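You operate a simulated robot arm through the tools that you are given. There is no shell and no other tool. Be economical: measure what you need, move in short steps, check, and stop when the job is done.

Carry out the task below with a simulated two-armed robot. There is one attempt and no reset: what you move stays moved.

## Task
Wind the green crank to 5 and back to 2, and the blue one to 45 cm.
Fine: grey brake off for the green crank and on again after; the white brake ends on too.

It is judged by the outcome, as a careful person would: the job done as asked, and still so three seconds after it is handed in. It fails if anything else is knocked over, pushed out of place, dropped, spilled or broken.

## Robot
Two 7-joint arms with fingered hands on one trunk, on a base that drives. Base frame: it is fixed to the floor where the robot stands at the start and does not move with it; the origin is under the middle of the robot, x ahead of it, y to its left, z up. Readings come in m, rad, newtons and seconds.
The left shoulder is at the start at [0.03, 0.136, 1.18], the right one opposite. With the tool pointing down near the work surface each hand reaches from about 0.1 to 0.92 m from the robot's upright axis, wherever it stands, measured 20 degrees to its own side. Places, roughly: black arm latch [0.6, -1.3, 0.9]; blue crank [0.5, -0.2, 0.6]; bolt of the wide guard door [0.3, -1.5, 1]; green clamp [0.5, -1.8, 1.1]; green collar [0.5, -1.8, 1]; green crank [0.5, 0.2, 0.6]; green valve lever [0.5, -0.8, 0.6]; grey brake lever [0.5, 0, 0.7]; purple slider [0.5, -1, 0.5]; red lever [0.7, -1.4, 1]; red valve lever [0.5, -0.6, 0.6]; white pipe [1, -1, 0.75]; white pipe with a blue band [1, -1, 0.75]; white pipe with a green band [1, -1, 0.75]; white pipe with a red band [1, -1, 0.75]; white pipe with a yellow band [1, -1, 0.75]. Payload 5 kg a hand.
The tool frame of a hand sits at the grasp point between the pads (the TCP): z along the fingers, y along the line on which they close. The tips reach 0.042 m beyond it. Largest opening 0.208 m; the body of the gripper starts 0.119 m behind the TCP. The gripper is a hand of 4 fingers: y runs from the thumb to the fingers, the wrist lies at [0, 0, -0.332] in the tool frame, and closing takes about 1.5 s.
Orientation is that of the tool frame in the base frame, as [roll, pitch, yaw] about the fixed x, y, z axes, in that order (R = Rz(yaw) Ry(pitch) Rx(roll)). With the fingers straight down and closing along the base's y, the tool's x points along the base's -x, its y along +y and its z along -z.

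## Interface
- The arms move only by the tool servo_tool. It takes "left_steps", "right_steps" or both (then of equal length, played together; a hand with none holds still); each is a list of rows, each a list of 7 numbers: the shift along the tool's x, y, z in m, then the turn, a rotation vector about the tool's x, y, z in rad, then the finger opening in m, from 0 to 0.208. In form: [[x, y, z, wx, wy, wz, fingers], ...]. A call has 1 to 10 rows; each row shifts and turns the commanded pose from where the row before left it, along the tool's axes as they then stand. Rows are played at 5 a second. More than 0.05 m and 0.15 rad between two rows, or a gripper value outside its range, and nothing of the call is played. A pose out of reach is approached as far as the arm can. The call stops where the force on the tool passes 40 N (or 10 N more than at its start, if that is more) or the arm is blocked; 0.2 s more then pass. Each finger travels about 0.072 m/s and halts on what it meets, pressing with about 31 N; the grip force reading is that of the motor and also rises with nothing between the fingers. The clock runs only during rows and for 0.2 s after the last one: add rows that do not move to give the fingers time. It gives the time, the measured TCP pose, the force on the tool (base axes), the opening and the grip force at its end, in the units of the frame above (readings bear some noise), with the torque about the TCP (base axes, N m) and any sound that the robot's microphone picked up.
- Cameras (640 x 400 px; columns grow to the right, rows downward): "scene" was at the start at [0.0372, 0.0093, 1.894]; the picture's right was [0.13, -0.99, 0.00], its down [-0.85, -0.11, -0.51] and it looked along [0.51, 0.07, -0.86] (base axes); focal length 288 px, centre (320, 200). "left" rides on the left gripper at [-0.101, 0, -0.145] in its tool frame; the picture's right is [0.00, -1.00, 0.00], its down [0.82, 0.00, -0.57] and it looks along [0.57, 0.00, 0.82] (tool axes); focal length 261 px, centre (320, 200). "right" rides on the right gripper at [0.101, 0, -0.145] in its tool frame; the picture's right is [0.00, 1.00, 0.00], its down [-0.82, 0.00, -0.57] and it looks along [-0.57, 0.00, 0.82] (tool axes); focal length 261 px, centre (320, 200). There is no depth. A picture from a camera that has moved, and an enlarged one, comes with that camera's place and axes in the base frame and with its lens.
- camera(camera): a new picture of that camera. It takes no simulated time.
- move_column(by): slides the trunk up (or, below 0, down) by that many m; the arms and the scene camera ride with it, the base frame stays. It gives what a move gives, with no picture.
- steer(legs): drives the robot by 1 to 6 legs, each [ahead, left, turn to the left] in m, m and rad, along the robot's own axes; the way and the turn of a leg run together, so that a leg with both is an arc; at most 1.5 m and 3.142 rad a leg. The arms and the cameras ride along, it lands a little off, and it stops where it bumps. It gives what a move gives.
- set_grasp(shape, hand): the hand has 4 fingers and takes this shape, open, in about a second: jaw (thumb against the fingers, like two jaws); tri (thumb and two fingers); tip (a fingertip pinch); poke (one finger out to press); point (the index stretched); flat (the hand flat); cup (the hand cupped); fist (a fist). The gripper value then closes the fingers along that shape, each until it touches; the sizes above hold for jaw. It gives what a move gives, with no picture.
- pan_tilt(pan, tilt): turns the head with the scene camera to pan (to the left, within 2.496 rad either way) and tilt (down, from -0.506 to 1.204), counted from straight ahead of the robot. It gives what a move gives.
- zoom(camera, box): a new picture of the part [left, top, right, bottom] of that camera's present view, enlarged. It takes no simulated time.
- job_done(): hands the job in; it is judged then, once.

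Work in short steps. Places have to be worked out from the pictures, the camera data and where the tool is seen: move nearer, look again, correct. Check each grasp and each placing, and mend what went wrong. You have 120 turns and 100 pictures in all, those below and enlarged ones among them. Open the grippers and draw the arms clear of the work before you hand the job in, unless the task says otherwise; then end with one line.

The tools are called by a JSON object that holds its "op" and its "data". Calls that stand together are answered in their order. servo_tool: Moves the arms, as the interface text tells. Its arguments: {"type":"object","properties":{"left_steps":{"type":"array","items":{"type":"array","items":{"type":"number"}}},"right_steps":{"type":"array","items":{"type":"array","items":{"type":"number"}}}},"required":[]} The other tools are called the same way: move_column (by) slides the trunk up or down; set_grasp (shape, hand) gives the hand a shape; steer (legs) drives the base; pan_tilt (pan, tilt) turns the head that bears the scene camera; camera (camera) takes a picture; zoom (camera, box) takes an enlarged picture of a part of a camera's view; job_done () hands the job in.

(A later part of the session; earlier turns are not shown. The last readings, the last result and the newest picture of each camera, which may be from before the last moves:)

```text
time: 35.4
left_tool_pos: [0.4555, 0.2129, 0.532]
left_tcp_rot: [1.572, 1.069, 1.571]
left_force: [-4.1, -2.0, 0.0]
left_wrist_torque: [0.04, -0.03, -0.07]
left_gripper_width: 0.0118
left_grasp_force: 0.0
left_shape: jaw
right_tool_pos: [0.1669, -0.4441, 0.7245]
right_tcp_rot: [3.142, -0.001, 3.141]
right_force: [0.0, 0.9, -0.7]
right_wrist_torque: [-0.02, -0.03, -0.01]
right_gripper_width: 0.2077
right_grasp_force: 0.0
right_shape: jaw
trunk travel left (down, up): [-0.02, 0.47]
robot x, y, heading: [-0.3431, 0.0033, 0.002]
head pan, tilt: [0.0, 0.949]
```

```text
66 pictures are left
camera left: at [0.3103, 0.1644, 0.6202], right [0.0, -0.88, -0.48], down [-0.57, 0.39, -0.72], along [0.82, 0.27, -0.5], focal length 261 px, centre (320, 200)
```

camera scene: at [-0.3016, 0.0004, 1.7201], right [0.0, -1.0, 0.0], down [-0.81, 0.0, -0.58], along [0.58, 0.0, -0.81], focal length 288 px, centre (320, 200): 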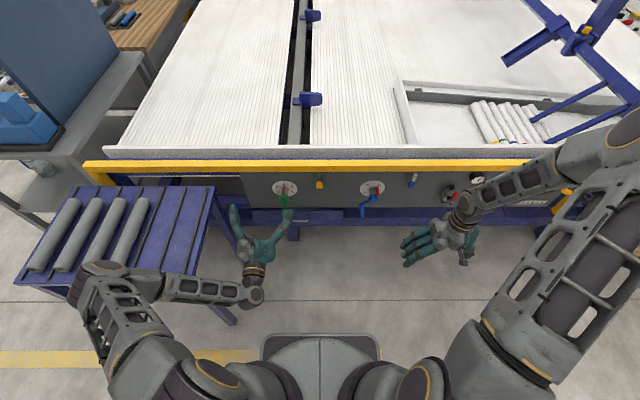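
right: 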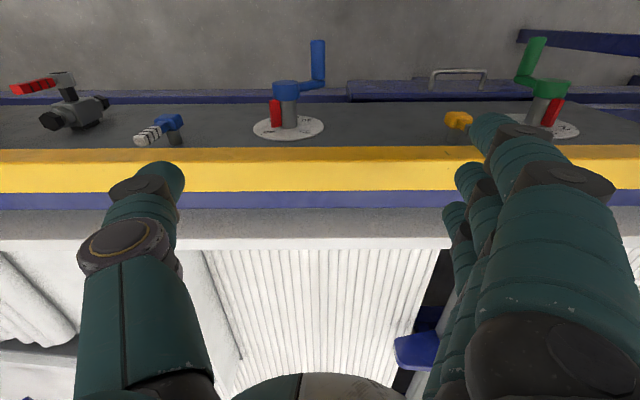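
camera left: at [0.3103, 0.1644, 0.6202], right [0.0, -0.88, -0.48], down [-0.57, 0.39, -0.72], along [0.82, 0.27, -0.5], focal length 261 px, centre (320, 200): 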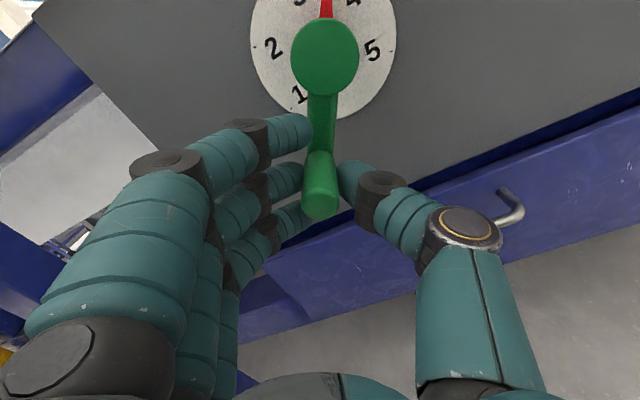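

The crank follows with little force; the pointer is midway to 4. I grip again and wind 10 more steps.

{"op": "servo_tool", "data": {"left_steps": [[0, 0, 0, 0, 0, 0, 0.0], [-0.0004, 0.0083, 0, 0, 0, 0.1, 0.0], [-0.0004, 0.0083, 0, 0, 0, 0.1, 0.0], [-0.0004, 0.0083, 0, 0, 0, 0.1, 0.0], [-0.0004, 0.0083, 0, 0, 0, 0.1, 0.0], [-0.0004, 0.0083, 0, 0, 0, 0.1, 0.0], [-0.0004, 0.0083, 0, 0, 0, 0.1, 0.0], [-0.0004, 0.0083, 0, 0, 0, 0.1, 0.0], [-0.0004, 0.0083, 0, 0, 0, 0.1, 0.0]]}}

{"op": "camera", "data": {"camera": "left"}}

{"op": "zoom", "data": {"camera": "scene", "box": [220, 150, 400, 250]}}

```text
time: 37.4
left_tool_pos: [0.4551, 0.2504, 0.5811]
left_tcp_rot: [1.57, 0.271, 1.568]
left_force: [6.3, -9.0, -2.6]
left_wrist_torque: [0.19, -0.12, -0.19]
left_gripper_width: 0.0007
left_grasp_force: 31.7
left_shape: jaw
right_tool_pos: [0.1679, -0.4449, 0.7244]
right_tcp_rot: [-3.141, -0.001, 3.14]
right_force: [0.0, 0.9, 0.2]
right_wrist_torque: [0.04, 0.01, 0.01]
right_gripper_width: 0.2079
right_grasp_force: 0.0
right_shape: jaw
trunk travel left (down, up): [-0.02, 0.47]
robot x, y, heading: [-0.3395, -0.0035, -0.002]
head pan, tilt: [0.0, 0.949]
```

```text
65 pictures are left
camera left: at [0.3099, 0.1551, 0.6095], right [0.0, -0.27, -0.96], down [-0.57, 0.79, -0.22], along [0.82, 0.55, -0.16], focal length 261 px, centre (320, 200)
```

left: 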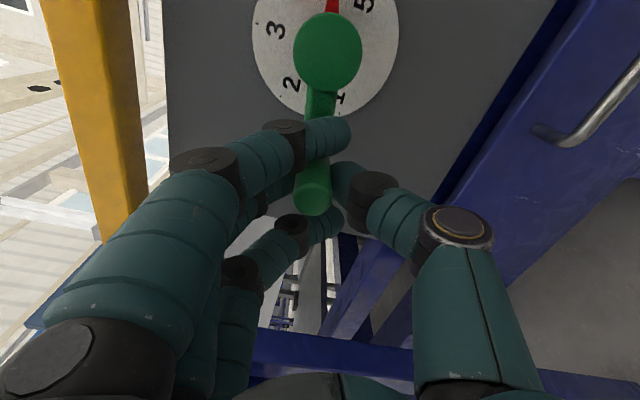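

```text
3.56 times, centred on (310, 200) of scene
camera zoom: at [-0.3009, -0.0001, 1.7199], right [0.0, -1.0, 0.0], down [-0.81, 0.0, -0.58], along [0.58, 0.0, -0.81], focal length 1023 px, centre (356, 200)
```

zoom: 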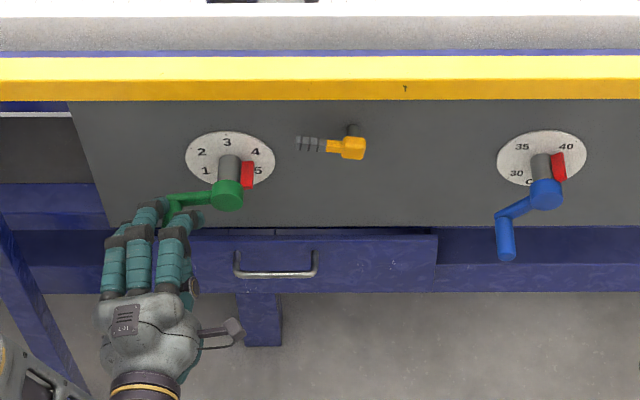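

Pointer near 4.25, matching 1.3 rad. Eight more steps bring it to 120° (5).

{"op": "servo_tool", "data": {"left_steps": [[-0.0004, 0.0083, 0, 0, 0, 0.1, 0.0], [-0.0004, 0.0083, 0, 0, 0, 0.1, 0.0], [-0.0004, 0.0083, 0, 0, 0, 0.1, 0.0], [-0.0004, 0.0083, 0, 0, 0, 0.1, 0.0], [-0.0004, 0.0083, 0, 0, 0, 0.1, 0.0], [-0.0004, 0.0083, 0, 0, 0, 0.1, 0.0], [-0.0004, 0.0083, 0, 0, 0, 0.1, 0.0], [-0.0004, 0.0079, 0, 0, 0, 0.095, 0.0], [0, 0, 0, 0, 0, 0, 0.0]]}}

{"op": "zoom", "data": {"camera": "left", "box": [220, 0, 430, 130]}}

{"op": "zoom", "data": {"camera": "scene", "box": [250, 165, 320, 215]}}

```text
time: 39.4
left_tool_pos: [0.4533, 0.2476, 0.6428]
left_tcp_rot: [1.576, -0.524, 1.572]
left_force: [-2.9, 29.0, -19.3]
left_wrist_torque: [0.04, 0.54, 0.84]
left_gripper_width: 0.0022
left_grasp_force: 30.9
left_shape: jaw
right_tool_pos: [0.1685, -0.4427, 0.724]
right_tcp_rot: [-3.139, -0.001, -3.14]
right_force: [0.4, -0.2, -0.1]
right_wrist_torque: [0.0, 0.02, -0.04]
right_gripper_width: 0.2078
right_grasp_force: 0.1
right_shape: jaw
trunk travel left (down, up): [-0.02, 0.47]
robot x, y, heading: [-0.3463, 0.0009, 0.004]
head pan, tilt: [0.0, 0.949]
```

```text
3.05 times, centred on (325, 65) of left
camera zoom: at [0.3089, 0.1598, 0.5935], right [-0.01, 0.5, -0.87], down [-0.57, 0.71, 0.41], along [0.82, 0.5, 0.28], focal length 794 px, centre (305, 611)
```

zoom: 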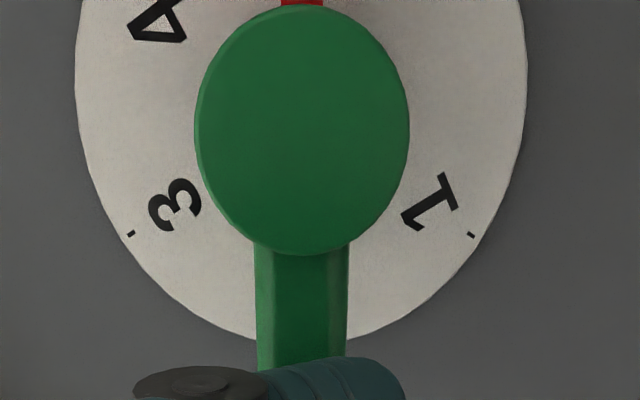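

```text
8.00 times, centred on (285, 190) of scene
camera zoom: at [-0.2999, 0.0026, 1.7197], right [0.0, -1.0, 0.0], down [-0.81, 0.0, -0.58], along [0.58, 0.0, -0.81], focal length 2302 px, centre (600, 280)
```

zoom: 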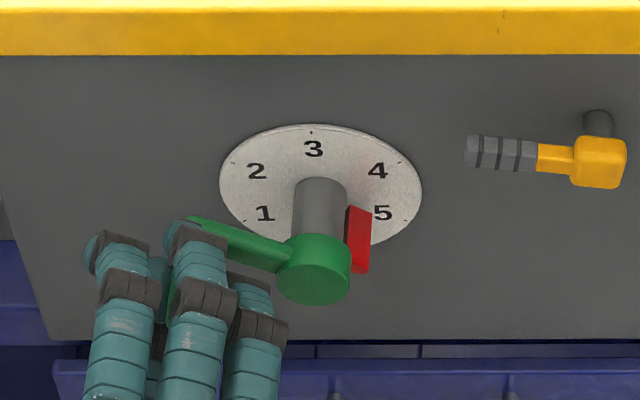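

The crank arm bisects the ticks of 1 and 3, so the pointer is exactly at 5 (and a stop resists there). Now I wind back counter-clockwise toward 2.

{"op": "servo_tool", "data": {"left_steps": [[-0.0009, -0.0124, 0, 0, 0, -0.149, 0.0], [-0.0009, -0.0124, 0, 0, 0, -0.149, 0.0], [-0.0009, -0.0124, 0, 0, 0, -0.149, 0.0], [-0.0009, -0.0124, 0, 0, 0, -0.149, 0.0], [-0.0009, -0.0124, 0, 0, 0, -0.149, 0.0], [-0.0009, -0.0124, 0, 0, 0, -0.149, 0.0], [-0.0009, -0.0124, 0, 0, 0, -0.149, 0.0], [-0.0009, -0.0124, 0, 0, 0, -0.149, 0.0], [-0.0009, -0.0124, 0, 0, 0, -0.149, 0.0], [-0.0009, -0.0124, 0, 0, 0, -0.149, 0.0]]}}

{"op": "camera", "data": {"camera": "left"}}

```text
time: 41.6
left_tool_pos: [0.4538, 0.2199, 0.5304]
left_tcp_rot: [1.589, 0.971, 1.588]
left_force: [2.9, 30.0, -29.1]
left_wrist_torque: [-1.04, 0.91, 1.08]
left_gripper_width: 0.0
left_grasp_force: 31.0
left_shape: jaw
right_tool_pos: [0.1697, -0.4426, 0.7232]
right_tcp_rot: [-3.141, -0.002, 3.141]
right_force: [0.4, -0.3, 0.0]
right_wrist_torque: [0.0, 0.01, 0.0]
right_gripper_width: 0.2078
right_grasp_force: 0.0
right_shape: jaw
trunk travel left (down, up): [-0.02, 0.47]
robot x, y, heading: [-0.3434, 0.0032, -0.001]
head pan, tilt: [0.0, 0.949]
```

```text
61 pictures are left
camera left: at [0.3102, 0.1637, 0.6145], right [0.0, -0.83, -0.56], down [-0.58, 0.46, -0.67], along [0.81, 0.32, -0.48], focal length 261 px, centre (320, 200)
```

left: 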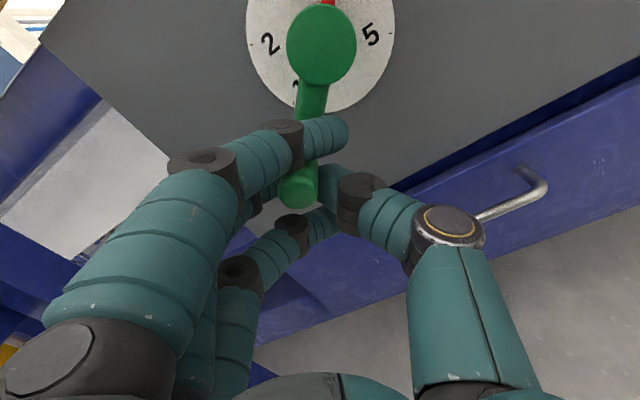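

Radial force has built up to 41 N (tool pulled outward), so the hand sits too far in. I loosen the fingers and move out a few mm.

{"op": "servo_tool", "data": {"left_steps": [[0.002, 0, 0, 0, 0, 0, 0.02], [0.001, 0, 0, 0, 0, 0, 0.03], [0, 0, 0, 0, 0, 0, 0.03]]}}

{"op": "camera", "data": {"camera": "left"}}

{"op": "zoom", "data": {"camera": "scene", "box": [250, 165, 320, 215]}}

```text
time: 42.4
left_tool_pos: [0.455, 0.218, 0.5335]
left_tcp_rot: [1.568, 0.97, 1.566]
left_force: [-0.1, 1.3, 1.3]
left_wrist_torque: [0.03, -0.03, -0.02]
left_gripper_width: 0.0296
left_grasp_force: 0.1
left_shape: jaw
right_tool_pos: [0.1673, -0.4442, 0.7255]
right_tcp_rot: [-3.141, -0.001, 3.14]
right_force: [-0.5, 0.0, 0.2]
right_wrist_torque: [0.0, -0.02, 0.03]
right_gripper_width: 0.2079
right_grasp_force: 0.1
right_shape: jaw
trunk travel left (down, up): [-0.02, 0.47]
robot x, y, heading: [-0.3457, -0.0021, -0.004]
head pan, tilt: [0.0, 0.949]
```

```text
60 pictures are left
camera left: at [0.3101, 0.1622, 0.6169], right [0.0, -0.83, -0.56], down [-0.57, 0.46, -0.68], along [0.82, 0.32, -0.47], focal length 261 px, centre (320, 200)
```

left: 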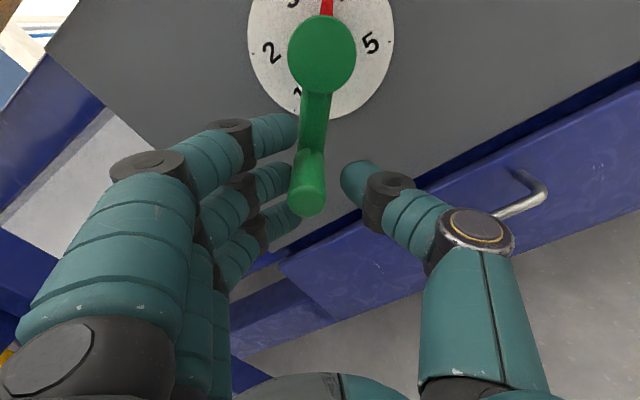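

```text
8.00 times, centred on (285, 190) of scene
camera zoom: at [-0.3015, 0.0001, 1.72], right [0.0, -1.0, 0.0], down [-0.81, 0.0, -0.58], along [0.58, 0.0, -0.81], focal length 2302 px, centre (600, 280)
```

zoom: 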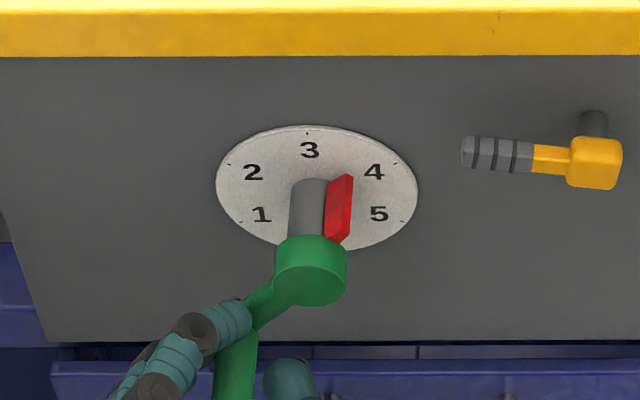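

The handle lies near the fingers, about 0.1 rad ahead of the hand. I recentre by that much, grip again, and go on back with smaller steps.

{"op": "servo_tool", "data": {"left_steps": [[0, 0.006, 0, 0, 0, 0.08, 0.03], [0, 0, 0, 0, 0, 0, 0.015], [0, 0, 0, 0, 0, 0, 0.004], [0, 0, 0, 0, 0, 0, 0.004], [-0.0004, -0.0083, 0, 0, 0, -0.1, 0.004], [-0.0004, -0.0083, 0, 0, 0, -0.1, 0.004], [-0.0004, -0.0083, 0, 0, 0, -0.1, 0.004], [-0.0004, -0.0083, 0, 0, 0, -0.1, 0.004]]}}

{"op": "camera", "data": {"camera": "left"}}

```text
time: 44.2
left_tool_pos: [0.4548, 0.1967, 0.5181]
left_tcp_rot: [1.587, 1.289, 1.586]
left_force: [9.4, 8.2, -14.5]
left_wrist_torque: [-0.33, 0.4, 0.37]
left_gripper_width: 0.0
left_grasp_force: 30.6
left_shape: jaw
right_tool_pos: [0.1688, -0.4448, 0.724]
right_tcp_rot: [-3.141, 0.0, 3.141]
right_force: [-1.1, 0.6, -0.2]
right_wrist_torque: [0.01, -0.04, 0.0]
right_gripper_width: 0.2078
right_grasp_force: 0.0
right_shape: jaw
trunk travel left (down, up): [-0.02, 0.47]
robot x, y, heading: [-0.3451, 0.0017, -0.006]
head pan, tilt: [0.0, 0.949]
```

```text
58 pictures are left
camera left: at [0.3104, 0.1693, 0.616], right [0.0, -0.96, -0.27], down [-0.57, 0.22, -0.79], along [0.82, 0.16, -0.55], focal length 261 px, centre (320, 200)
```

left: 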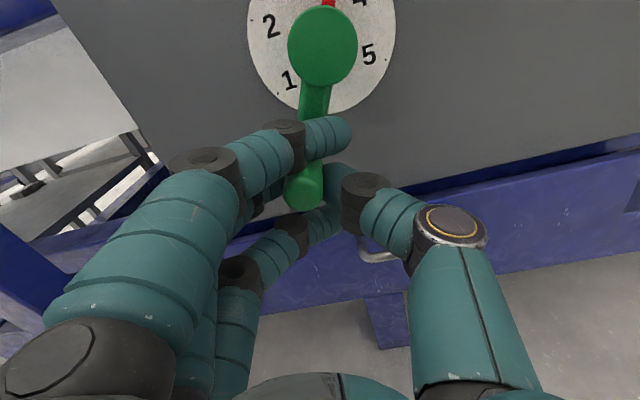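

Moving back well. Ten more steps with a slight outward correction.

{"op": "servo_tool", "data": {"left_steps": [[0.001, -0.0083, 0, 0, 0, -0.1, 0.004], [0, -0.0083, 0, 0, 0, -0.1, 0.004], [-0.0004, -0.0083, 0, 0, 0, -0.1, 0.004], [-0.0004, -0.0083, 0, 0, 0, -0.1, 0.004], [-0.0004, -0.0083, 0, 0, 0, -0.1, 0.004], [-0.0004, -0.0083, 0, 0, 0, -0.1, 0.004], [-0.0004, -0.0083, 0, 0, 0, -0.1, 0.004], [-0.0004, -0.0083, 0, 0, 0, -0.1, 0.004]]}}

{"op": "camera", "data": {"camera": "left"}}

{"op": "zoom", "data": {"camera": "scene", "box": [250, 165, 320, 215]}}

```text
time: 46.0
left_tool_pos: [0.4546, 0.1311, 0.5245]
left_tcp_rot: [-1.577, 1.053, -1.579]
left_force: [11.4, -4.6, -15.9]
left_wrist_torque: [-0.26, 0.56, -0.08]
left_gripper_width: 0.0
left_grasp_force: 30.8
left_shape: jaw
right_tool_pos: [0.1691, -0.4441, 0.7231]
right_tcp_rot: [-3.142, -0.003, 3.14]
right_force: [0.3, 0.0, -1.3]
right_wrist_torque: [0.05, -0.01, -0.01]
right_gripper_width: 0.2078
right_grasp_force: 0.1
right_shape: jaw
trunk travel left (down, up): [-0.02, 0.47]
robot x, y, heading: [-0.3458, -0.0023, 0.003]
head pan, tilt: [0.0, 0.949]
```

```text
57 pictures are left
camera left: at [0.3102, 0.1821, 0.6128], right [0.0, -0.87, 0.5], down [-0.57, -0.41, -0.71], along [0.82, -0.29, -0.5], focal length 261 px, centre (320, 200)
```

left: 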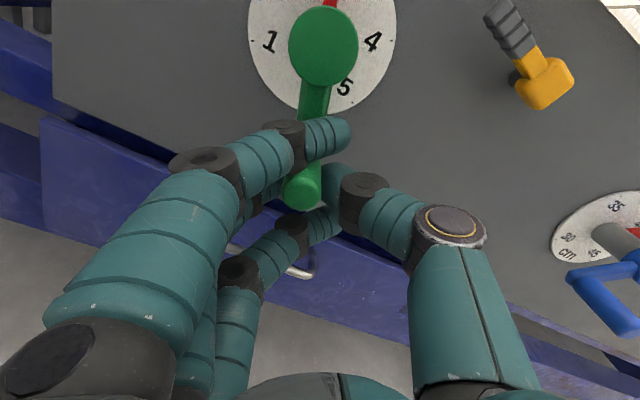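

```text
8.00 times, centred on (285, 190) of scene
camera zoom: at [-0.2995, 0.0002, 1.7198], right [0.0, -1.0, 0.0], down [-0.81, 0.0, -0.58], along [0.58, 0.0, -0.81], focal length 2302 px, centre (600, 280)
```

zoom: 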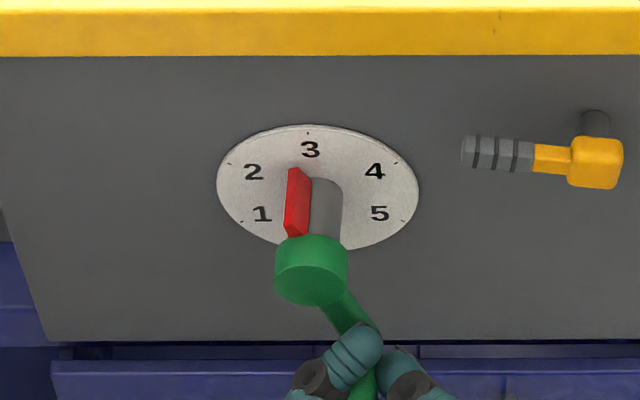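

Pointer about a third past 3. Five more steps, then a fine check.

{"op": "servo_tool", "data": {"left_steps": [[0.001, -0.0083, 0, 0, 0, -0.1, 0.004], [0, -0.0083, 0, 0, 0, -0.1, 0.004], [-0.0004, -0.0083, 0, 0, 0, -0.1, 0.004], [-0.0004, -0.0083, 0, 0, 0, -0.1, 0.004], [-0.0004, -0.0083, 0, 0, 0, -0.1, 0.004], [0, 0, 0, 0, 0, 0, 0.004]]}}

{"op": "zoom", "data": {"camera": "left", "box": [200, 0, 440, 150]}}

{"op": "zoom", "data": {"camera": "scene", "box": [250, 165, 320, 215]}}

```text
time: 47.4
left_tool_pos: [0.4543, 0.1012, 0.5543]
left_tcp_rot: [-1.572, 0.553, -1.574]
left_force: [10.8, -11.3, -8.9]
left_wrist_torque: [-0.22, 0.34, -0.34]
left_gripper_width: 0.0002
left_grasp_force: 31.1
left_shape: jaw
right_tool_pos: [0.168, -0.4451, 0.7241]
right_tcp_rot: [3.141, -0.003, 3.14]
right_force: [0.4, -0.5, 0.6]
right_wrist_torque: [-0.04, -0.02, -0.03]
right_gripper_width: 0.2078
right_grasp_force: 0.0
right_shape: jaw
trunk travel left (down, up): [-0.02, 0.47]
robot x, y, heading: [-0.3447, 0.0012, 0.0]
head pan, tilt: [0.0, 0.949]
```

```text
2.67 times, centred on (320, 75) of left
camera zoom: at [0.3102, 0.1873, 0.6059], right [0.0, -0.52, 0.85], down [-0.57, -0.7, -0.43], along [0.82, -0.49, -0.3], focal length 695 px, centre (320, 533)
```

zoom: 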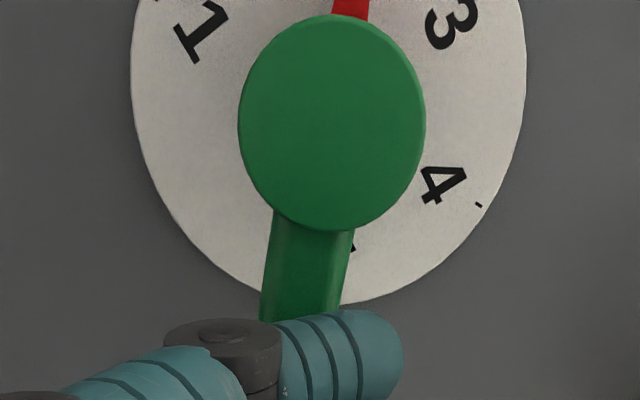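

```text
8.00 times, centred on (285, 190) of scene
camera zoom: at [-0.3001, -0.0002, 1.7199], right [0.0, -1.0, 0.0], down [-0.81, 0.0, -0.58], along [0.58, 0.0, -0.81], focal length 2302 px, centre (600, 280)
```

zoom: 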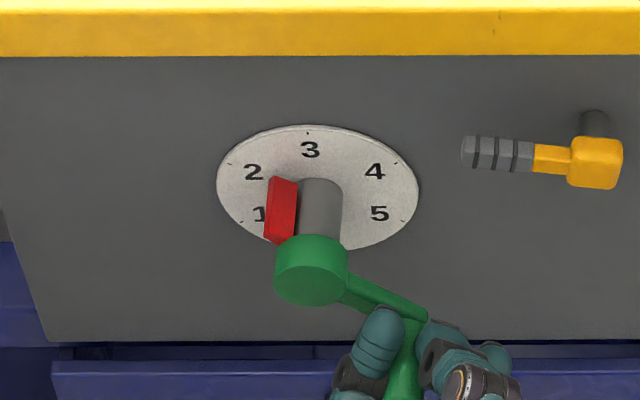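

The arm is about 0.13 rad short of the 2 (opposite of tick 5). One more small turn.

{"op": "servo_tool", "data": {"left_steps": [[0, -0.0055, 0, 0, 0, -0.065, 0.004], [0, -0.0055, 0, 0, 0, -0.065, 0.004], [0, 0, 0, 0, 0, 0, 0.004]]}}

{"op": "zoom", "data": {"camera": "left", "box": [200, 0, 440, 150]}}

{"op": "zoom", "data": {"camera": "scene", "box": [250, 165, 320, 215]}}

```text
time: 48.2
left_tool_pos: [0.4549, 0.0939, 0.5629]
left_tcp_rot: [-1.572, 0.424, -1.576]
left_force: [8.1, -14.4, -9.5]
left_wrist_torque: [-0.26, 0.35, -0.43]
left_gripper_width: 0.0
left_grasp_force: 30.5
left_shape: jaw
right_tool_pos: [0.1673, -0.4451, 0.7228]
right_tcp_rot: [-3.142, -0.002, 3.139]
right_force: [-0.3, 0.0, 0.0]
right_wrist_torque: [0.01, -0.04, 0.04]
right_gripper_width: 0.2079
right_grasp_force: 0.0
right_shape: jaw
trunk travel left (down, up): [-0.02, 0.47]
robot x, y, heading: [-0.343, -0.0012, -0.001]
head pan, tilt: [0.0, 0.949]
```

```text
2.67 times, centred on (320, 75) of left
camera zoom: at [0.3104, 0.188, 0.6039], right [0.0, -0.41, 0.91], down [-0.57, -0.75, -0.33], along [0.82, -0.52, -0.23], focal length 695 px, centre (320, 533)
```

zoom: 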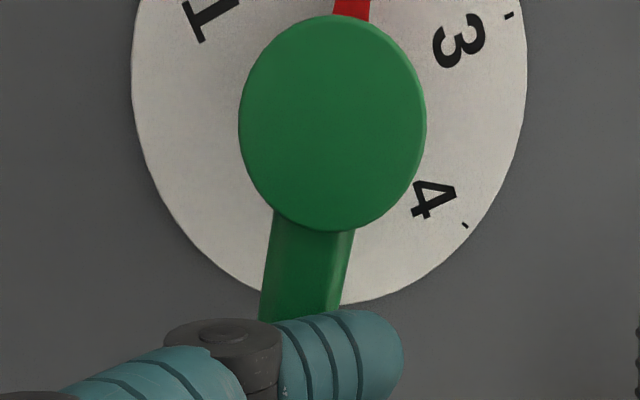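

```text
8.00 times, centred on (285, 190) of scene
camera zoom: at [-0.3002, -0.0003, 1.7198], right [0.0, -1.0, 0.0], down [-0.81, 0.0, -0.58], along [0.58, 0.0, -0.81], focal length 2302 px, centre (600, 280)
```

zoom: 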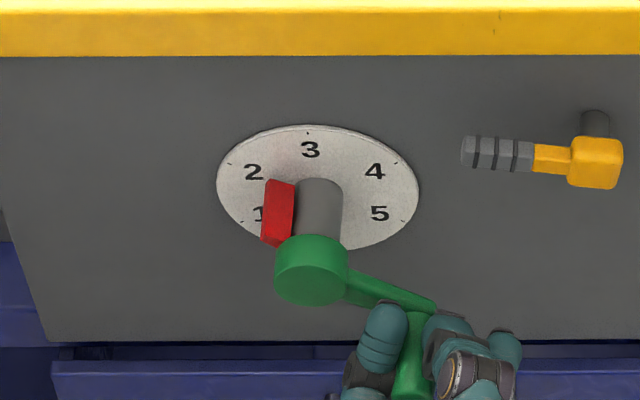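

Estimated at 2.03; a last 0.035 rad nudge, then I release and back off to read it squarely.

{"op": "servo_tool", "data": {"left_steps": [[0, -0.003, 0, 0, 0, -0.035, 0.004], [0, 0, 0, 0, 0, 0, 0.004], [0, 0, 0, 0, 0, 0, 0.03], [0, 0, 0, 0, 0, 0, 0.06], [0, 0, -0.03, 0, 0, 0, 0.08], [0, 0, -0.04, 0, 0, 0, 0.09], [0, 0, -0.04, 0, 0, 0, 0.09]]}}

{"op": "servo_tool", "data": {"left_steps": [[0, 0, 0, 0, 0, 0.15, 0.09], [0, 0, 0, 0, 0, 0.15, 0.09], [0, 0, 0, 0, 0, 0.15, 0.09], [0, 0, 0, 0, 0, 0.15, 0.09], [0, 0, 0, 0, 0, 0.15, 0.09], [0, 0, 0, 0, 0, 0.15, 0.09], [0, 0, 0, 0, 0, 0.15, 0.09], [0, 0.02, 0, 0, 0, 0.132, 0.09], [0, 0.04, 0, 0, 0, 0, 0.09]]}}

{"op": "camera", "data": {"camera": "left"}}

{"op": "zoom", "data": {"camera": "scene", "box": [250, 165, 320, 215]}}

```text
time: 49.8
left_tool_pos: [0.3432, 0.0961, 0.5673]
left_tcp_rot: [-1.57, 0.388, -1.572]
left_force: [-0.3, 0.0, 0.7]
left_wrist_torque: [0.02, 0.0, -0.02]
left_gripper_width: 0.0894
left_grasp_force: 0.0
left_shape: jaw
right_tool_pos: [0.1682, -0.4442, 0.7243]
right_tcp_rot: [3.14, 0.0, 3.138]
right_force: [-0.4, 0.2, 0.0]
right_wrist_torque: [0.02, -0.02, 0.01]
right_gripper_width: 0.208
right_grasp_force: 0.0
right_shape: jaw
trunk travel left (down, up): [-0.02, 0.47]
robot x, y, heading: [-0.346, -0.0023, -0.001]
head pan, tilt: [0.0, 0.949]
```

```text
time: 51.8
left_tool_pos: [0.3426, 0.1546, 0.5626]
left_tcp_rot: [2.43, 1.569, 2.426]
left_force: [-0.1, 0.3, -0.4]
left_wrist_torque: [-0.01, -0.01, 0.07]
left_gripper_width: 0.0897
left_grasp_force: 0.0
left_shape: jaw
right_tool_pos: [0.1673, -0.4444, 0.7251]
right_tcp_rot: [3.14, 0.0, 3.139]
right_force: [0.7, 0.3, 0.3]
right_wrist_torque: [-0.02, -0.01, 0.0]
right_gripper_width: 0.2081
right_grasp_force: 0.1
right_shape: jaw
trunk travel left (down, up): [-0.02, 0.47]
robot x, y, heading: [-0.3432, -0.0012, 0.003]
head pan, tilt: [0.0, 0.949]
```

```text
51 pictures are left
camera left: at [0.1987, 0.1554, 0.6637], right [0.0, -1.0, 0.0], down [-0.57, 0.0, -0.82], along [0.82, -0.01, -0.57], focal length 261 px, centre (320, 200)
```

left: 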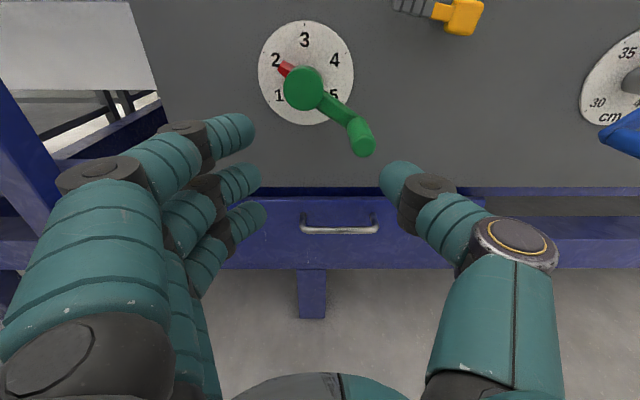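

```text
8.00 times, centred on (285, 190) of scene
camera zoom: at [-0.3016, 0.0008, 1.7199], right [0.0, -1.0, 0.0], down [-0.81, 0.0, -0.58], along [0.58, 0.0, -0.81], focal length 2302 px, centre (600, 280)
```

zoom: 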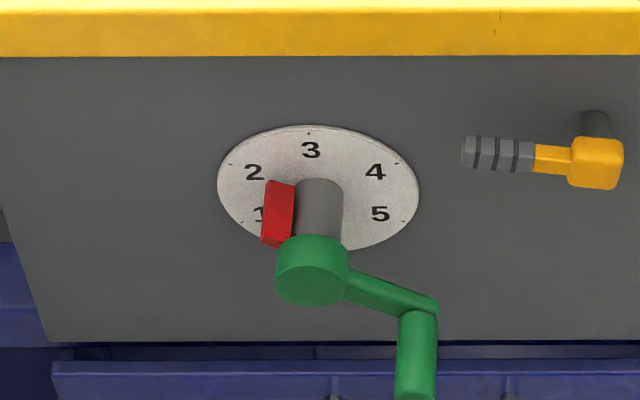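

{"op": "zoom", "data": {"camera": "left", "box": [240, 10, 400, 170]}}

```text
2.50 times, centred on (320, 90) of left
camera zoom: at [0.1987, 0.1554, 0.6637], right [0.0, -1.0, 0.0], down [-0.57, 0.0, -0.82], along [0.82, -0.01, -0.57], focal length 652 px, centre (320, 475)
```

zoom: 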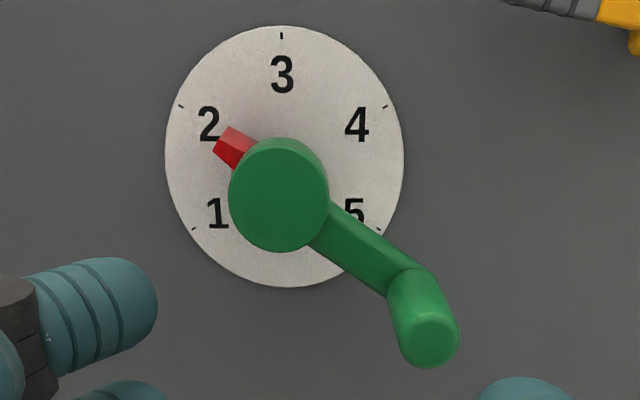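

Dial geometry from ticks: centre (0.170, 0.600), ticks at exact 60° spacing. For a parallax-free check I roll the hand exactly −60° in the symmetric pose about the hub and look again.

{"op": "servo_tool", "data": {"left_steps": [[0.002, -0.028, 0, 0, 0, 0, 0.09], [0.002, -0.0286, 0, 0, 0, 0, 0.09], [0, 0, 0, 0, 0, -0.1496, 0.09], [0, 0, 0, 0, 0, -0.1496, 0.09], [0, 0, 0, 0, 0, -0.1496, 0.09], [0, 0, 0, 0, 0, -0.1496, 0.09], [0, 0, 0, 0, 0, -0.1496, 0.09], [0, 0, 0, 0, 0, -0.1496, 0.09], [0, 0, 0, 0, 0, -0.1496, 0.09], [0, 0, 0, 0, 0, 0, 0.09]]}}

{"op": "zoom", "data": {"camera": "left", "box": [240, 10, 400, 170]}}

```text
time: 54.0
left_tool_pos: [0.3441, 0.0991, 0.5601]
left_tcp_rot: [-1.571, 0.522, -1.572]
left_force: [-0.1, 0.8, 0.0]
left_wrist_torque: [0.0, -0.01, -0.02]
left_gripper_width: 0.0895
left_grasp_force: 0.0
left_shape: jaw
right_tool_pos: [0.1686, -0.4445, 0.724]
right_tcp_rot: [-3.141, 0.0, 3.139]
right_force: [0.3, -0.4, -1.0]
right_wrist_torque: [-0.03, -0.02, 0.01]
right_gripper_width: 0.2078
right_grasp_force: 0.2
right_shape: jaw
trunk travel left (down, up): [-0.02, 0.47]
robot x, y, heading: [-0.3471, 0.0017, 0.003]
head pan, tilt: [0.0, 0.949]
```

```text
2.50 times, centred on (320, 90) of left
camera zoom: at [0.2, 0.1869, 0.6091], right [0.0, -0.49, 0.87], down [-0.57, -0.71, -0.41], along [0.82, -0.5, -0.28], focal length 652 px, centre (320, 475)
```

zoom: 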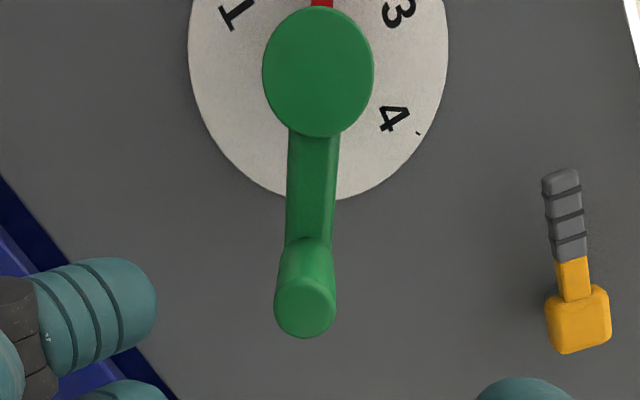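

The crank reads 56.6°, i.e. about 2.06; I'll correct it. I go back onto the handle, centred, and grip.

{"op": "servo_tool", "data": {"left_steps": [[0, 0.004, 0.035, 0, 0, 0, 0.07], [0, 0, 0.035, 0, 0, 0, 0.07], [0, 0, 0.038, 0, 0, 0, 0.07], [0, 0, 0, 0, 0, 0, 0.05], [0, 0, 0, 0, 0, 0, 0.03], [0, 0, 0, 0, 0, 0, 0.015], [0, 0, 0, 0, 0, 0, 0.004], [0, 0, 0, 0, 0, 0, 0.004]]}}

{"op": "zoom", "data": {"camera": "left", "box": [200, 0, 440, 240]}}

```text
time: 55.8
left_tool_pos: [0.4521, 0.0993, 0.5564]
left_tcp_rot: [-1.571, 0.523, -1.574]
left_force: [5.6, -3.4, 2.8]
left_wrist_torque: [0.08, 0.06, -0.05]
left_gripper_width: 0.0016
left_grasp_force: 30.8
left_shape: jaw
right_tool_pos: [0.1686, -0.4454, 0.7244]
right_tcp_rot: [-3.141, 0.0, 3.14]
right_force: [-0.2, -0.2, -0.4]
right_wrist_torque: [-0.03, 0.0, 0.02]
right_gripper_width: 0.2078
right_grasp_force: 0.0
right_shape: jaw
trunk travel left (down, up): [-0.02, 0.47]
robot x, y, heading: [-0.3424, 0.0047, -0.001]
head pan, tilt: [0.0, 0.949]
```

```text
1.67 times, centred on (320, 120) of left
camera zoom: at [0.3081, 0.1877, 0.6051], right [0.0, -0.5, 0.87], down [-0.57, -0.71, -0.41], along [0.82, -0.5, -0.28], focal length 434 px, centre (320, 333)
```

zoom: 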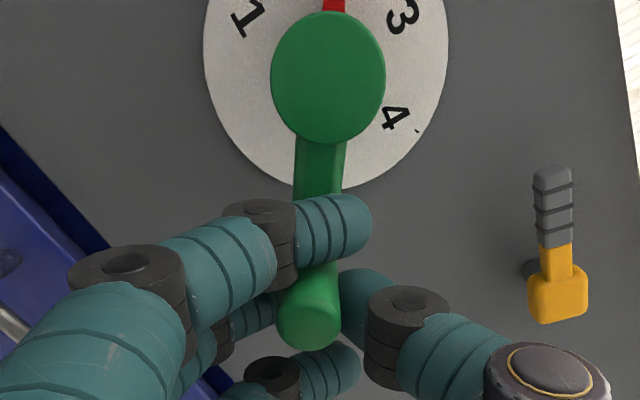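

Closing nudged it slightly; I turn about 0.13 rad further, then release and re-check from the same symmetric pose.

{"op": "servo_tool", "data": {"left_steps": [[-0.0002, -0.0054, 0, 0, 0, -0.065, 0.004], [-0.0002, -0.0054, 0, 0, 0, -0.065, 0.004], [0, 0, 0, 0, 0, 0, 0.004], [0, 0, 0, 0, 0, 0, 0.03], [0, 0, 0, 0, 0, 0, 0.06], [0, 0, -0.035, 0, 0, 0, 0.08], [0, 0, -0.035, 0, 0, 0, 0.09], [0, 0.0054, -0.038, 0, 0, 0.13, 0.09], [0, 0, 0, 0, 0, 0, 0.09]]}}

{"op": "zoom", "data": {"camera": "left", "box": [240, 10, 400, 170]}}

```text
time: 57.8
left_tool_pos: [0.3445, 0.099, 0.5617]
left_tcp_rot: [-1.57, 0.523, -1.572]
left_force: [0.5, 0.0, 0.2]
left_wrist_torque: [0.03, -0.01, 0.03]
left_gripper_width: 0.0896
left_grasp_force: 0.0
left_shape: jaw
right_tool_pos: [0.1682, -0.4446, 0.7233]
right_tcp_rot: [3.141, 0.001, 3.14]
right_force: [-0.3, 0.5, -0.1]
right_wrist_torque: [0.01, 0.04, -0.03]
right_gripper_width: 0.2079
right_grasp_force: 0.0
right_shape: jaw
trunk travel left (down, up): [-0.02, 0.47]
robot x, y, heading: [-0.3435, 0.0014, 0.002]
head pan, tilt: [0.0, 0.949]
```

```text
2.50 times, centred on (320, 90) of left
camera zoom: at [0.2001, 0.1865, 0.6113], right [0.0, -0.5, 0.87], down [-0.57, -0.71, -0.41], along [0.82, -0.5, -0.28], focal length 652 px, centre (320, 475)
```

zoom: 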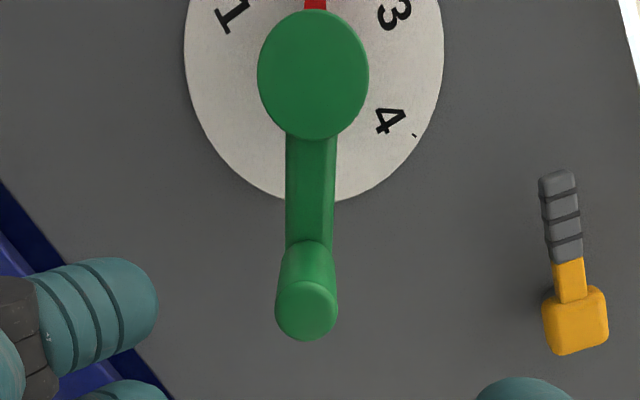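

It now reads about 2.03 – good. Next the grey brake back on: I roll the hand to −90° and move it in front of the horizontal lever, a bit nearer its hub to stay clear of the green handle.

{"op": "servo_tool", "data": {"left_steps": [[0, 0, 0, 0, 0, -0.1255, 0.09], [0, 0, 0, 0, 0, -0.1255, 0.09], [0, 0, 0, 0, 0, -0.1255, 0.09], [0, 0, 0, 0, 0, -0.1255, 0.09], [0.02, -0.026, 0, 0, 0, 0, 0.09], [0.02, -0.026, 0, 0, 0, 0, 0.09], [0.02, -0.026, 0, 0, 0, 0, 0.09], [0.0167, -0.0265, 0, 0, 0, 0, 0.09], [0, 0, 0.04, 0, 0, 0, 0.09], [0, 0, 0, 0, 0, 0, 0.09]]}}

{"op": "camera", "data": {"camera": "left"}}

{"op": "zoom", "data": {"camera": "scene", "box": [240, 150, 400, 250]}}

```text
time: 60.0
left_tool_pos: [0.3833, 0.0195, 0.6641]
left_tcp_rot: [-1.574, 0.023, -1.573]
left_force: [0.0, 0.7, -0.7]
left_wrist_torque: [-0.01, 0.01, 0.0]
left_gripper_width: 0.0897
left_grasp_force: 0.1
left_shape: jaw
right_tool_pos: [0.1683, -0.4433, 0.7239]
right_tcp_rot: [-3.141, 0.001, 3.138]
right_force: [0.9, -0.1, -1.1]
right_wrist_torque: [0.0, 0.01, 0.03]
right_gripper_width: 0.2078
right_grasp_force: 0.2
right_shape: jaw
trunk travel left (down, up): [-0.02, 0.47]
robot x, y, heading: [-0.3398, 0.0007, -0.002]
head pan, tilt: [0.0, 0.949]
```

```text
45 pictures are left
camera left: at [0.2398, 0.1206, 0.6655], right [0.0, -0.02, 1.0], down [-0.57, -0.82, -0.01], along [0.82, -0.57, -0.01], focal length 261 px, centre (320, 200)
```

left: 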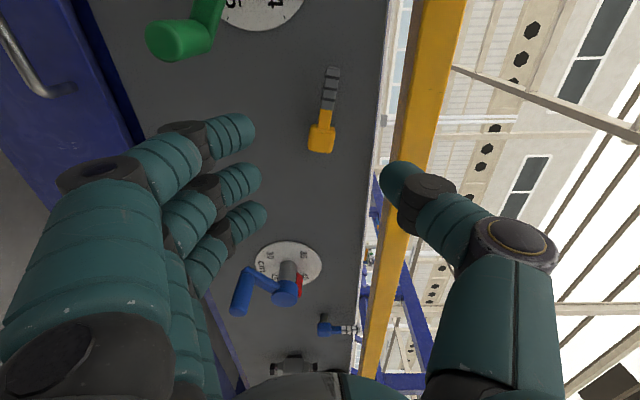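

```text
4.00 times, centred on (320, 200) of scene
camera zoom: at [-0.3013, 0.0003, 1.7199], right [0.0, -1.0, 0.0], down [-0.81, 0.0, -0.58], along [0.58, 0.0, -0.81], focal length 1151 px, centre (320, 200)
```

zoom: 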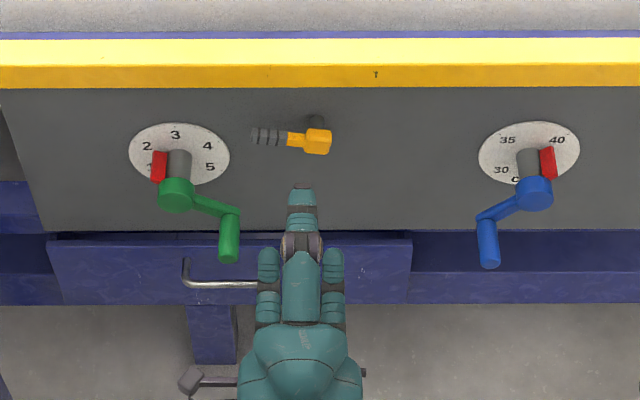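

Clear of the green handle. I advance to the lever and close on it.

{"op": "servo_tool", "data": {"left_steps": [[0, 0, 0.045, 0, 0, 0, 0.08], [0, 0, 0.045, 0, 0, 0, 0.07], [0, 0, 0.04, 0, 0, 0, 0.06], [0, 0, 0, 0, 0, 0, 0.04], [0, 0, 0, 0, 0, 0, 0.02], [0, 0, 0, 0, 0, 0, 0.005], [0, 0, 0, 0, 0, 0, 0.005]]}}

{"op": "camera", "data": {"camera": "left"}}

```text
time: 61.6
left_tool_pos: [0.5145, 0.018, 0.6646]
left_tcp_rot: [-1.572, 0.024, -1.572]
left_force: [4.3, -1.0, 2.1]
left_wrist_torque: [-0.19, 0.0, 0.0]
left_gripper_width: 0.0113
left_grasp_force: 30.9
left_shape: jaw
right_tool_pos: [0.167, -0.4434, 0.7251]
right_tcp_rot: [-3.141, 0.0, 3.141]
right_force: [-0.2, -0.5, -0.6]
right_wrist_torque: [-0.02, 0.03, -0.03]
right_gripper_width: 0.2079
right_grasp_force: 0.0
right_shape: jaw
trunk travel left (down, up): [-0.02, 0.47]
robot x, y, heading: [-0.341, 0.0008, -0.001]
head pan, tilt: [0.0, 0.949]
```

```text
43 pictures are left
camera left: at [0.3697, 0.12, 0.6665], right [0.0, -0.02, 1.0], down [-0.57, -0.82, -0.01], along [0.82, -0.57, -0.01], focal length 261 px, centre (320, 200)
```

left: 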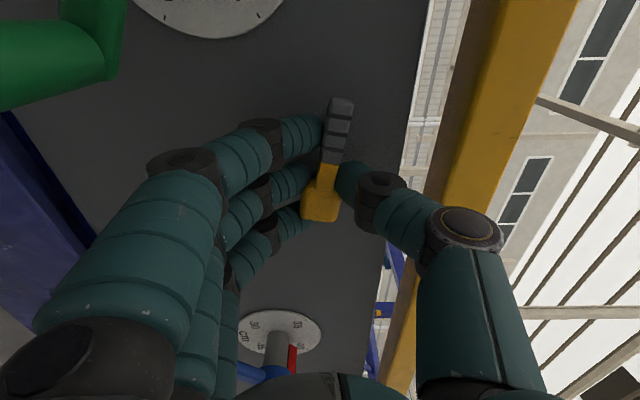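

Gripped. I turn the lever clockwise back toward upright.

{"op": "servo_tool", "data": {"left_steps": [[0, -0.002, 0, 0, 0, 0.115, 0.005], [0, -0.002, 0, 0, 0, 0.115, 0.005], [0, -0.002, 0, 0, 0, 0.115, 0.005], [0, -0.002, 0, 0, 0, 0.115, 0.005], [0, -0.002, 0, 0, 0, 0.115, 0.005], [0, -0.002, 0, 0, 0, 0.115, 0.005], [0, -0.002, 0, 0, 0, 0.115, 0.005]]}}

{"op": "camera", "data": {"camera": "left"}}

```text
time: 63.2
left_tool_pos: [0.5141, 0.0145, 0.6778]
left_tcp_rot: [-1.571, 0.83, -1.571]
left_force: [4.5, -0.2, 10.1]
left_wrist_torque: [-0.25, -0.17, -0.01]
left_gripper_width: 0.0113
left_grasp_force: 31.2
left_shape: jaw
right_tool_pos: [0.1675, -0.4439, 0.7236]
right_tcp_rot: [3.141, 0.0, 3.14]
right_force: [0.1, 0.0, 0.3]
right_wrist_torque: [0.0, 0.0, 0.0]
right_gripper_width: 0.2081
right_grasp_force: 0.0
right_shape: jaw
trunk travel left (down, up): [-0.02, 0.47]
robot x, y, heading: [-0.3475, 0.0015, -0.001]
head pan, tilt: [0.0, 0.949]
```

```text
42 pictures are left
camera left: at [0.3697, 0.0825, 0.7508], right [0.0, -0.73, 0.68], down [-0.57, -0.56, -0.6], along [0.82, -0.39, -0.42], focal length 261 px, centre (320, 200)
```

left: 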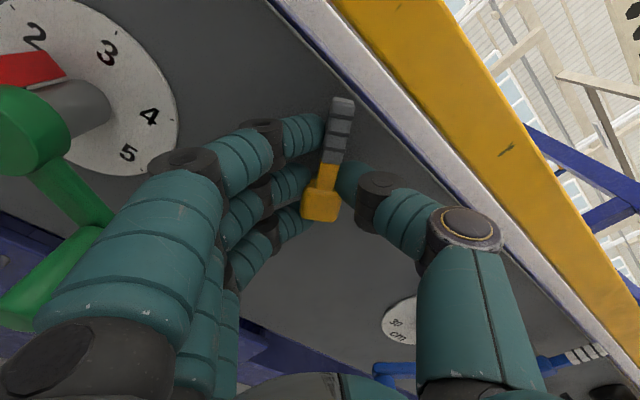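

Lever follows at midway. Continue to upright.

{"op": "servo_tool", "data": {"left_steps": [[0, -0.002, 0, 0, 0, 0.115, 0.005], [0, -0.002, 0, 0, 0, 0.115, 0.005], [0, -0.002, 0, 0, 0, 0.115, 0.005], [0, -0.002, 0, 0, 0, 0.115, 0.005], [0, -0.002, 0, 0, 0, 0.115, 0.005], [0, -0.002, 0, 0, 0, 0.115, 0.005], [0, -0.001, 0, 0, 0, 0.06, 0.005]]}}

{"op": "camera", "data": {"camera": "left"}}

```text
time: 64.8
left_tool_pos: [0.5136, 0.0028, 0.6822]
left_tcp_rot: [1.6, 1.565, 1.6]
left_force: [-0.1, 0.9, 8.9]
left_wrist_torque: [-2.03, -0.79, 0.06]
left_gripper_width: 0.0116
left_grasp_force: 30.8
left_shape: jaw
right_tool_pos: [0.1684, -0.4437, 0.7246]
right_tcp_rot: [-3.142, -0.002, 3.139]
right_force: [-0.4, -0.3, 0.5]
right_wrist_torque: [0.03, -0.02, 0.01]
right_gripper_width: 0.2078
right_grasp_force: 0.1
right_shape: jaw
trunk travel left (down, up): [-0.02, 0.47]
robot x, y, heading: [-0.3417, -0.0, -0.002]
head pan, tilt: [0.0, 0.949]
```

```text
41 pictures are left
camera left: at [0.3695, 0.0034, 0.7822], right [0.0, -1.0, 0.0], down [-0.57, 0.0, -0.82], along [0.82, 0.0, -0.57], focal length 261 px, centre (320, 200)
```

left: 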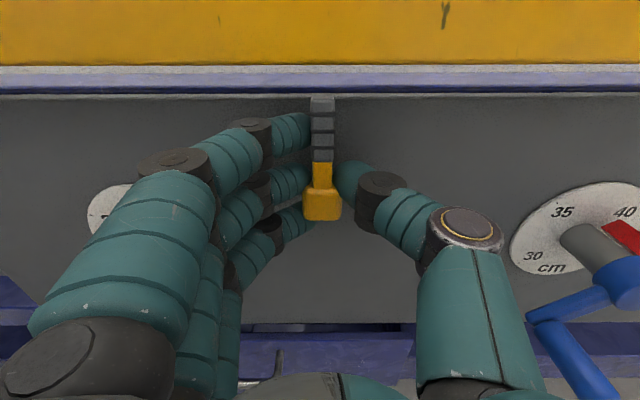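

The brake is back upright against its stop (2 N·m). I release it, draw the left hand back to the left, and meanwhile bring the right hand ahead.

{"op": "servo_tool", "data": {"left_steps": [[0, 0.001, 0, 0, 0, -0.04, 0.02], [0, 0, 0, 0, 0, 0, 0.05], [0, 0, 0, 0, 0, 0, 0.07], [0, 0, -0.04, 0, 0, 0, 0.08], [0, 0, -0.045, 0, 0, 0, 0.08], [0, 0, -0.045, 0, 0, 0, 0.08], [0, 0.04, -0.02, 0, 0, 0, 0.08], [0, 0.04, -0.01, 0, 0, 0, 0.08], [0, 0.045, 0, 0, 0, 0, 0.08], [0, 0.045, 0, 0, 0, 0, 0.08]], "right_steps": [[-0.04, 0, 0, 0, 0, 0, 0.2], [-0.04, 0, 0, 0, 0, 0, 0.18], [-0.04, 0, 0, 0, 0, 0, 0.15], [-0.04, 0, 0, 0, 0, 0, 0.12], [-0.04, 0, 0, 0, 0, 0, 0.1], [0, 0, 0, 0, -0.14, 0, 0.1], [0, 0, 0, 0, -0.14, 0, 0.1], [0, 0, 0, 0, -0.14, 0, 0.1], [0, 0, 0, 0, -0.14, 0, 0.1], [0, 0, 0, 0, -0.14, 0, 0.1]]}}

{"op": "servo_tool", "data": {"right_steps": [[0, 0, 0, 0, -0.145, 0, 0.1], [0, 0, 0, 0, -0.145, 0, 0.1], [0, 0, 0, 0, -0.145, 0, 0.1], [0, 0, 0, 0, -0.145, 0, 0.1], [0, 0, 0, 0, -0.145, 0, 0.1], [0, 0, 0, 0, -0.1458, 0, 0.1]]}}

{"op": "camera", "data": {"camera": "right"}}

{"op": "camera", "data": {"camera": "scene"}}

```text
time: 67.0
left_tool_pos: [0.3553, 0.1715, 0.6762]
left_tcp_rot: [-1.606, 1.538, -1.61]
left_force: [-1.2, -1.1, 0.4]
left_wrist_torque: [0.03, 0.03, 0.07]
left_gripper_width: 0.08
left_grasp_force: 0.0
left_shape: jaw
right_tool_pos: [0.3677, -0.4453, 0.7263]
right_tcp_rot: [3.141, 0.704, -3.141]
right_force: [1.2, 0.7, 0.2]
right_wrist_torque: [-0.07, 0.18, -0.05]
right_gripper_width: 0.1008
right_grasp_force: 0.0
right_shape: jaw
trunk travel left (down, up): [-0.02, 0.47]
robot x, y, heading: [-0.3424, -0.0026, -0.003]
head pan, tilt: [0.0, 0.949]
```

```text
time: 68.4
left_tool_pos: [0.3548, 0.1741, 0.6745]
left_tcp_rot: [-1.601, 1.537, -1.602]
left_force: [-0.2, -0.3, 0.1]
left_wrist_torque: [0.0, 0.02, 0.05]
left_gripper_width: 0.0798
left_grasp_force: 0.0
left_shape: jaw
right_tool_pos: [0.3684, -0.4455, 0.7252]
right_tcp_rot: [-0.002, 1.57, -0.004]
right_force: [0.8, 0.0, 0.2]
right_wrist_torque: [0.04, 0.13, 0.09]
right_gripper_width: 0.1008
right_grasp_force: 0.0
right_shape: jaw
trunk travel left (down, up): [-0.02, 0.47]
robot x, y, heading: [-0.3407, 0.0009, 0.003]
head pan, tilt: [0.0, 0.949]
```

```text
40 pictures are left
camera right: at [0.2242, -0.4452, 0.6235], right [0.0, 1.0, 0.0], down [-0.57, 0.0, 0.82], along [0.82, 0.0, 0.57], focal length 261 px, centre (320, 200)
```

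right: 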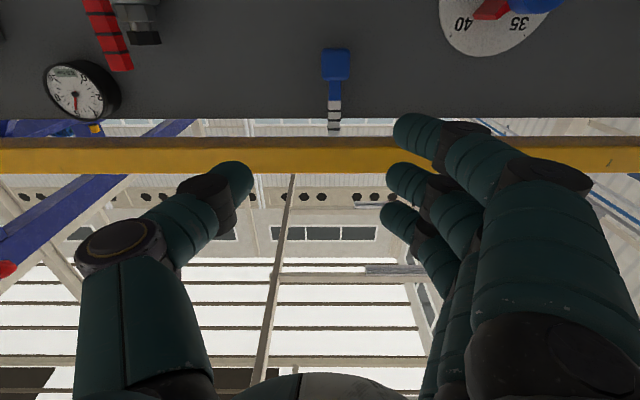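

```text
39 pictures are left
camera scene: at [-0.301, 0.0001, 1.7198], right [0.0, -1.0, 0.0], down [-0.81, 0.0, -0.58], along [0.58, 0.0, -0.81], focal length 288 px, centre (320, 200)
```

scene: 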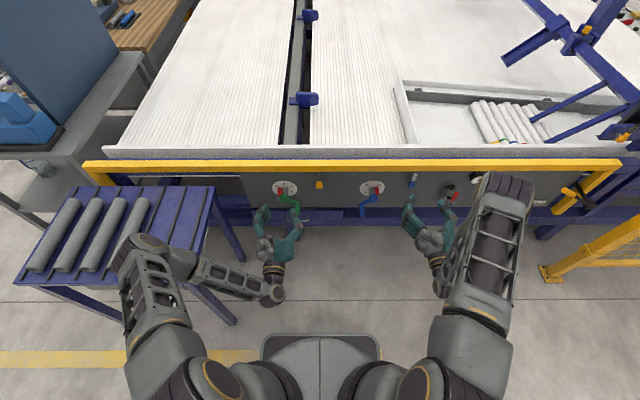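

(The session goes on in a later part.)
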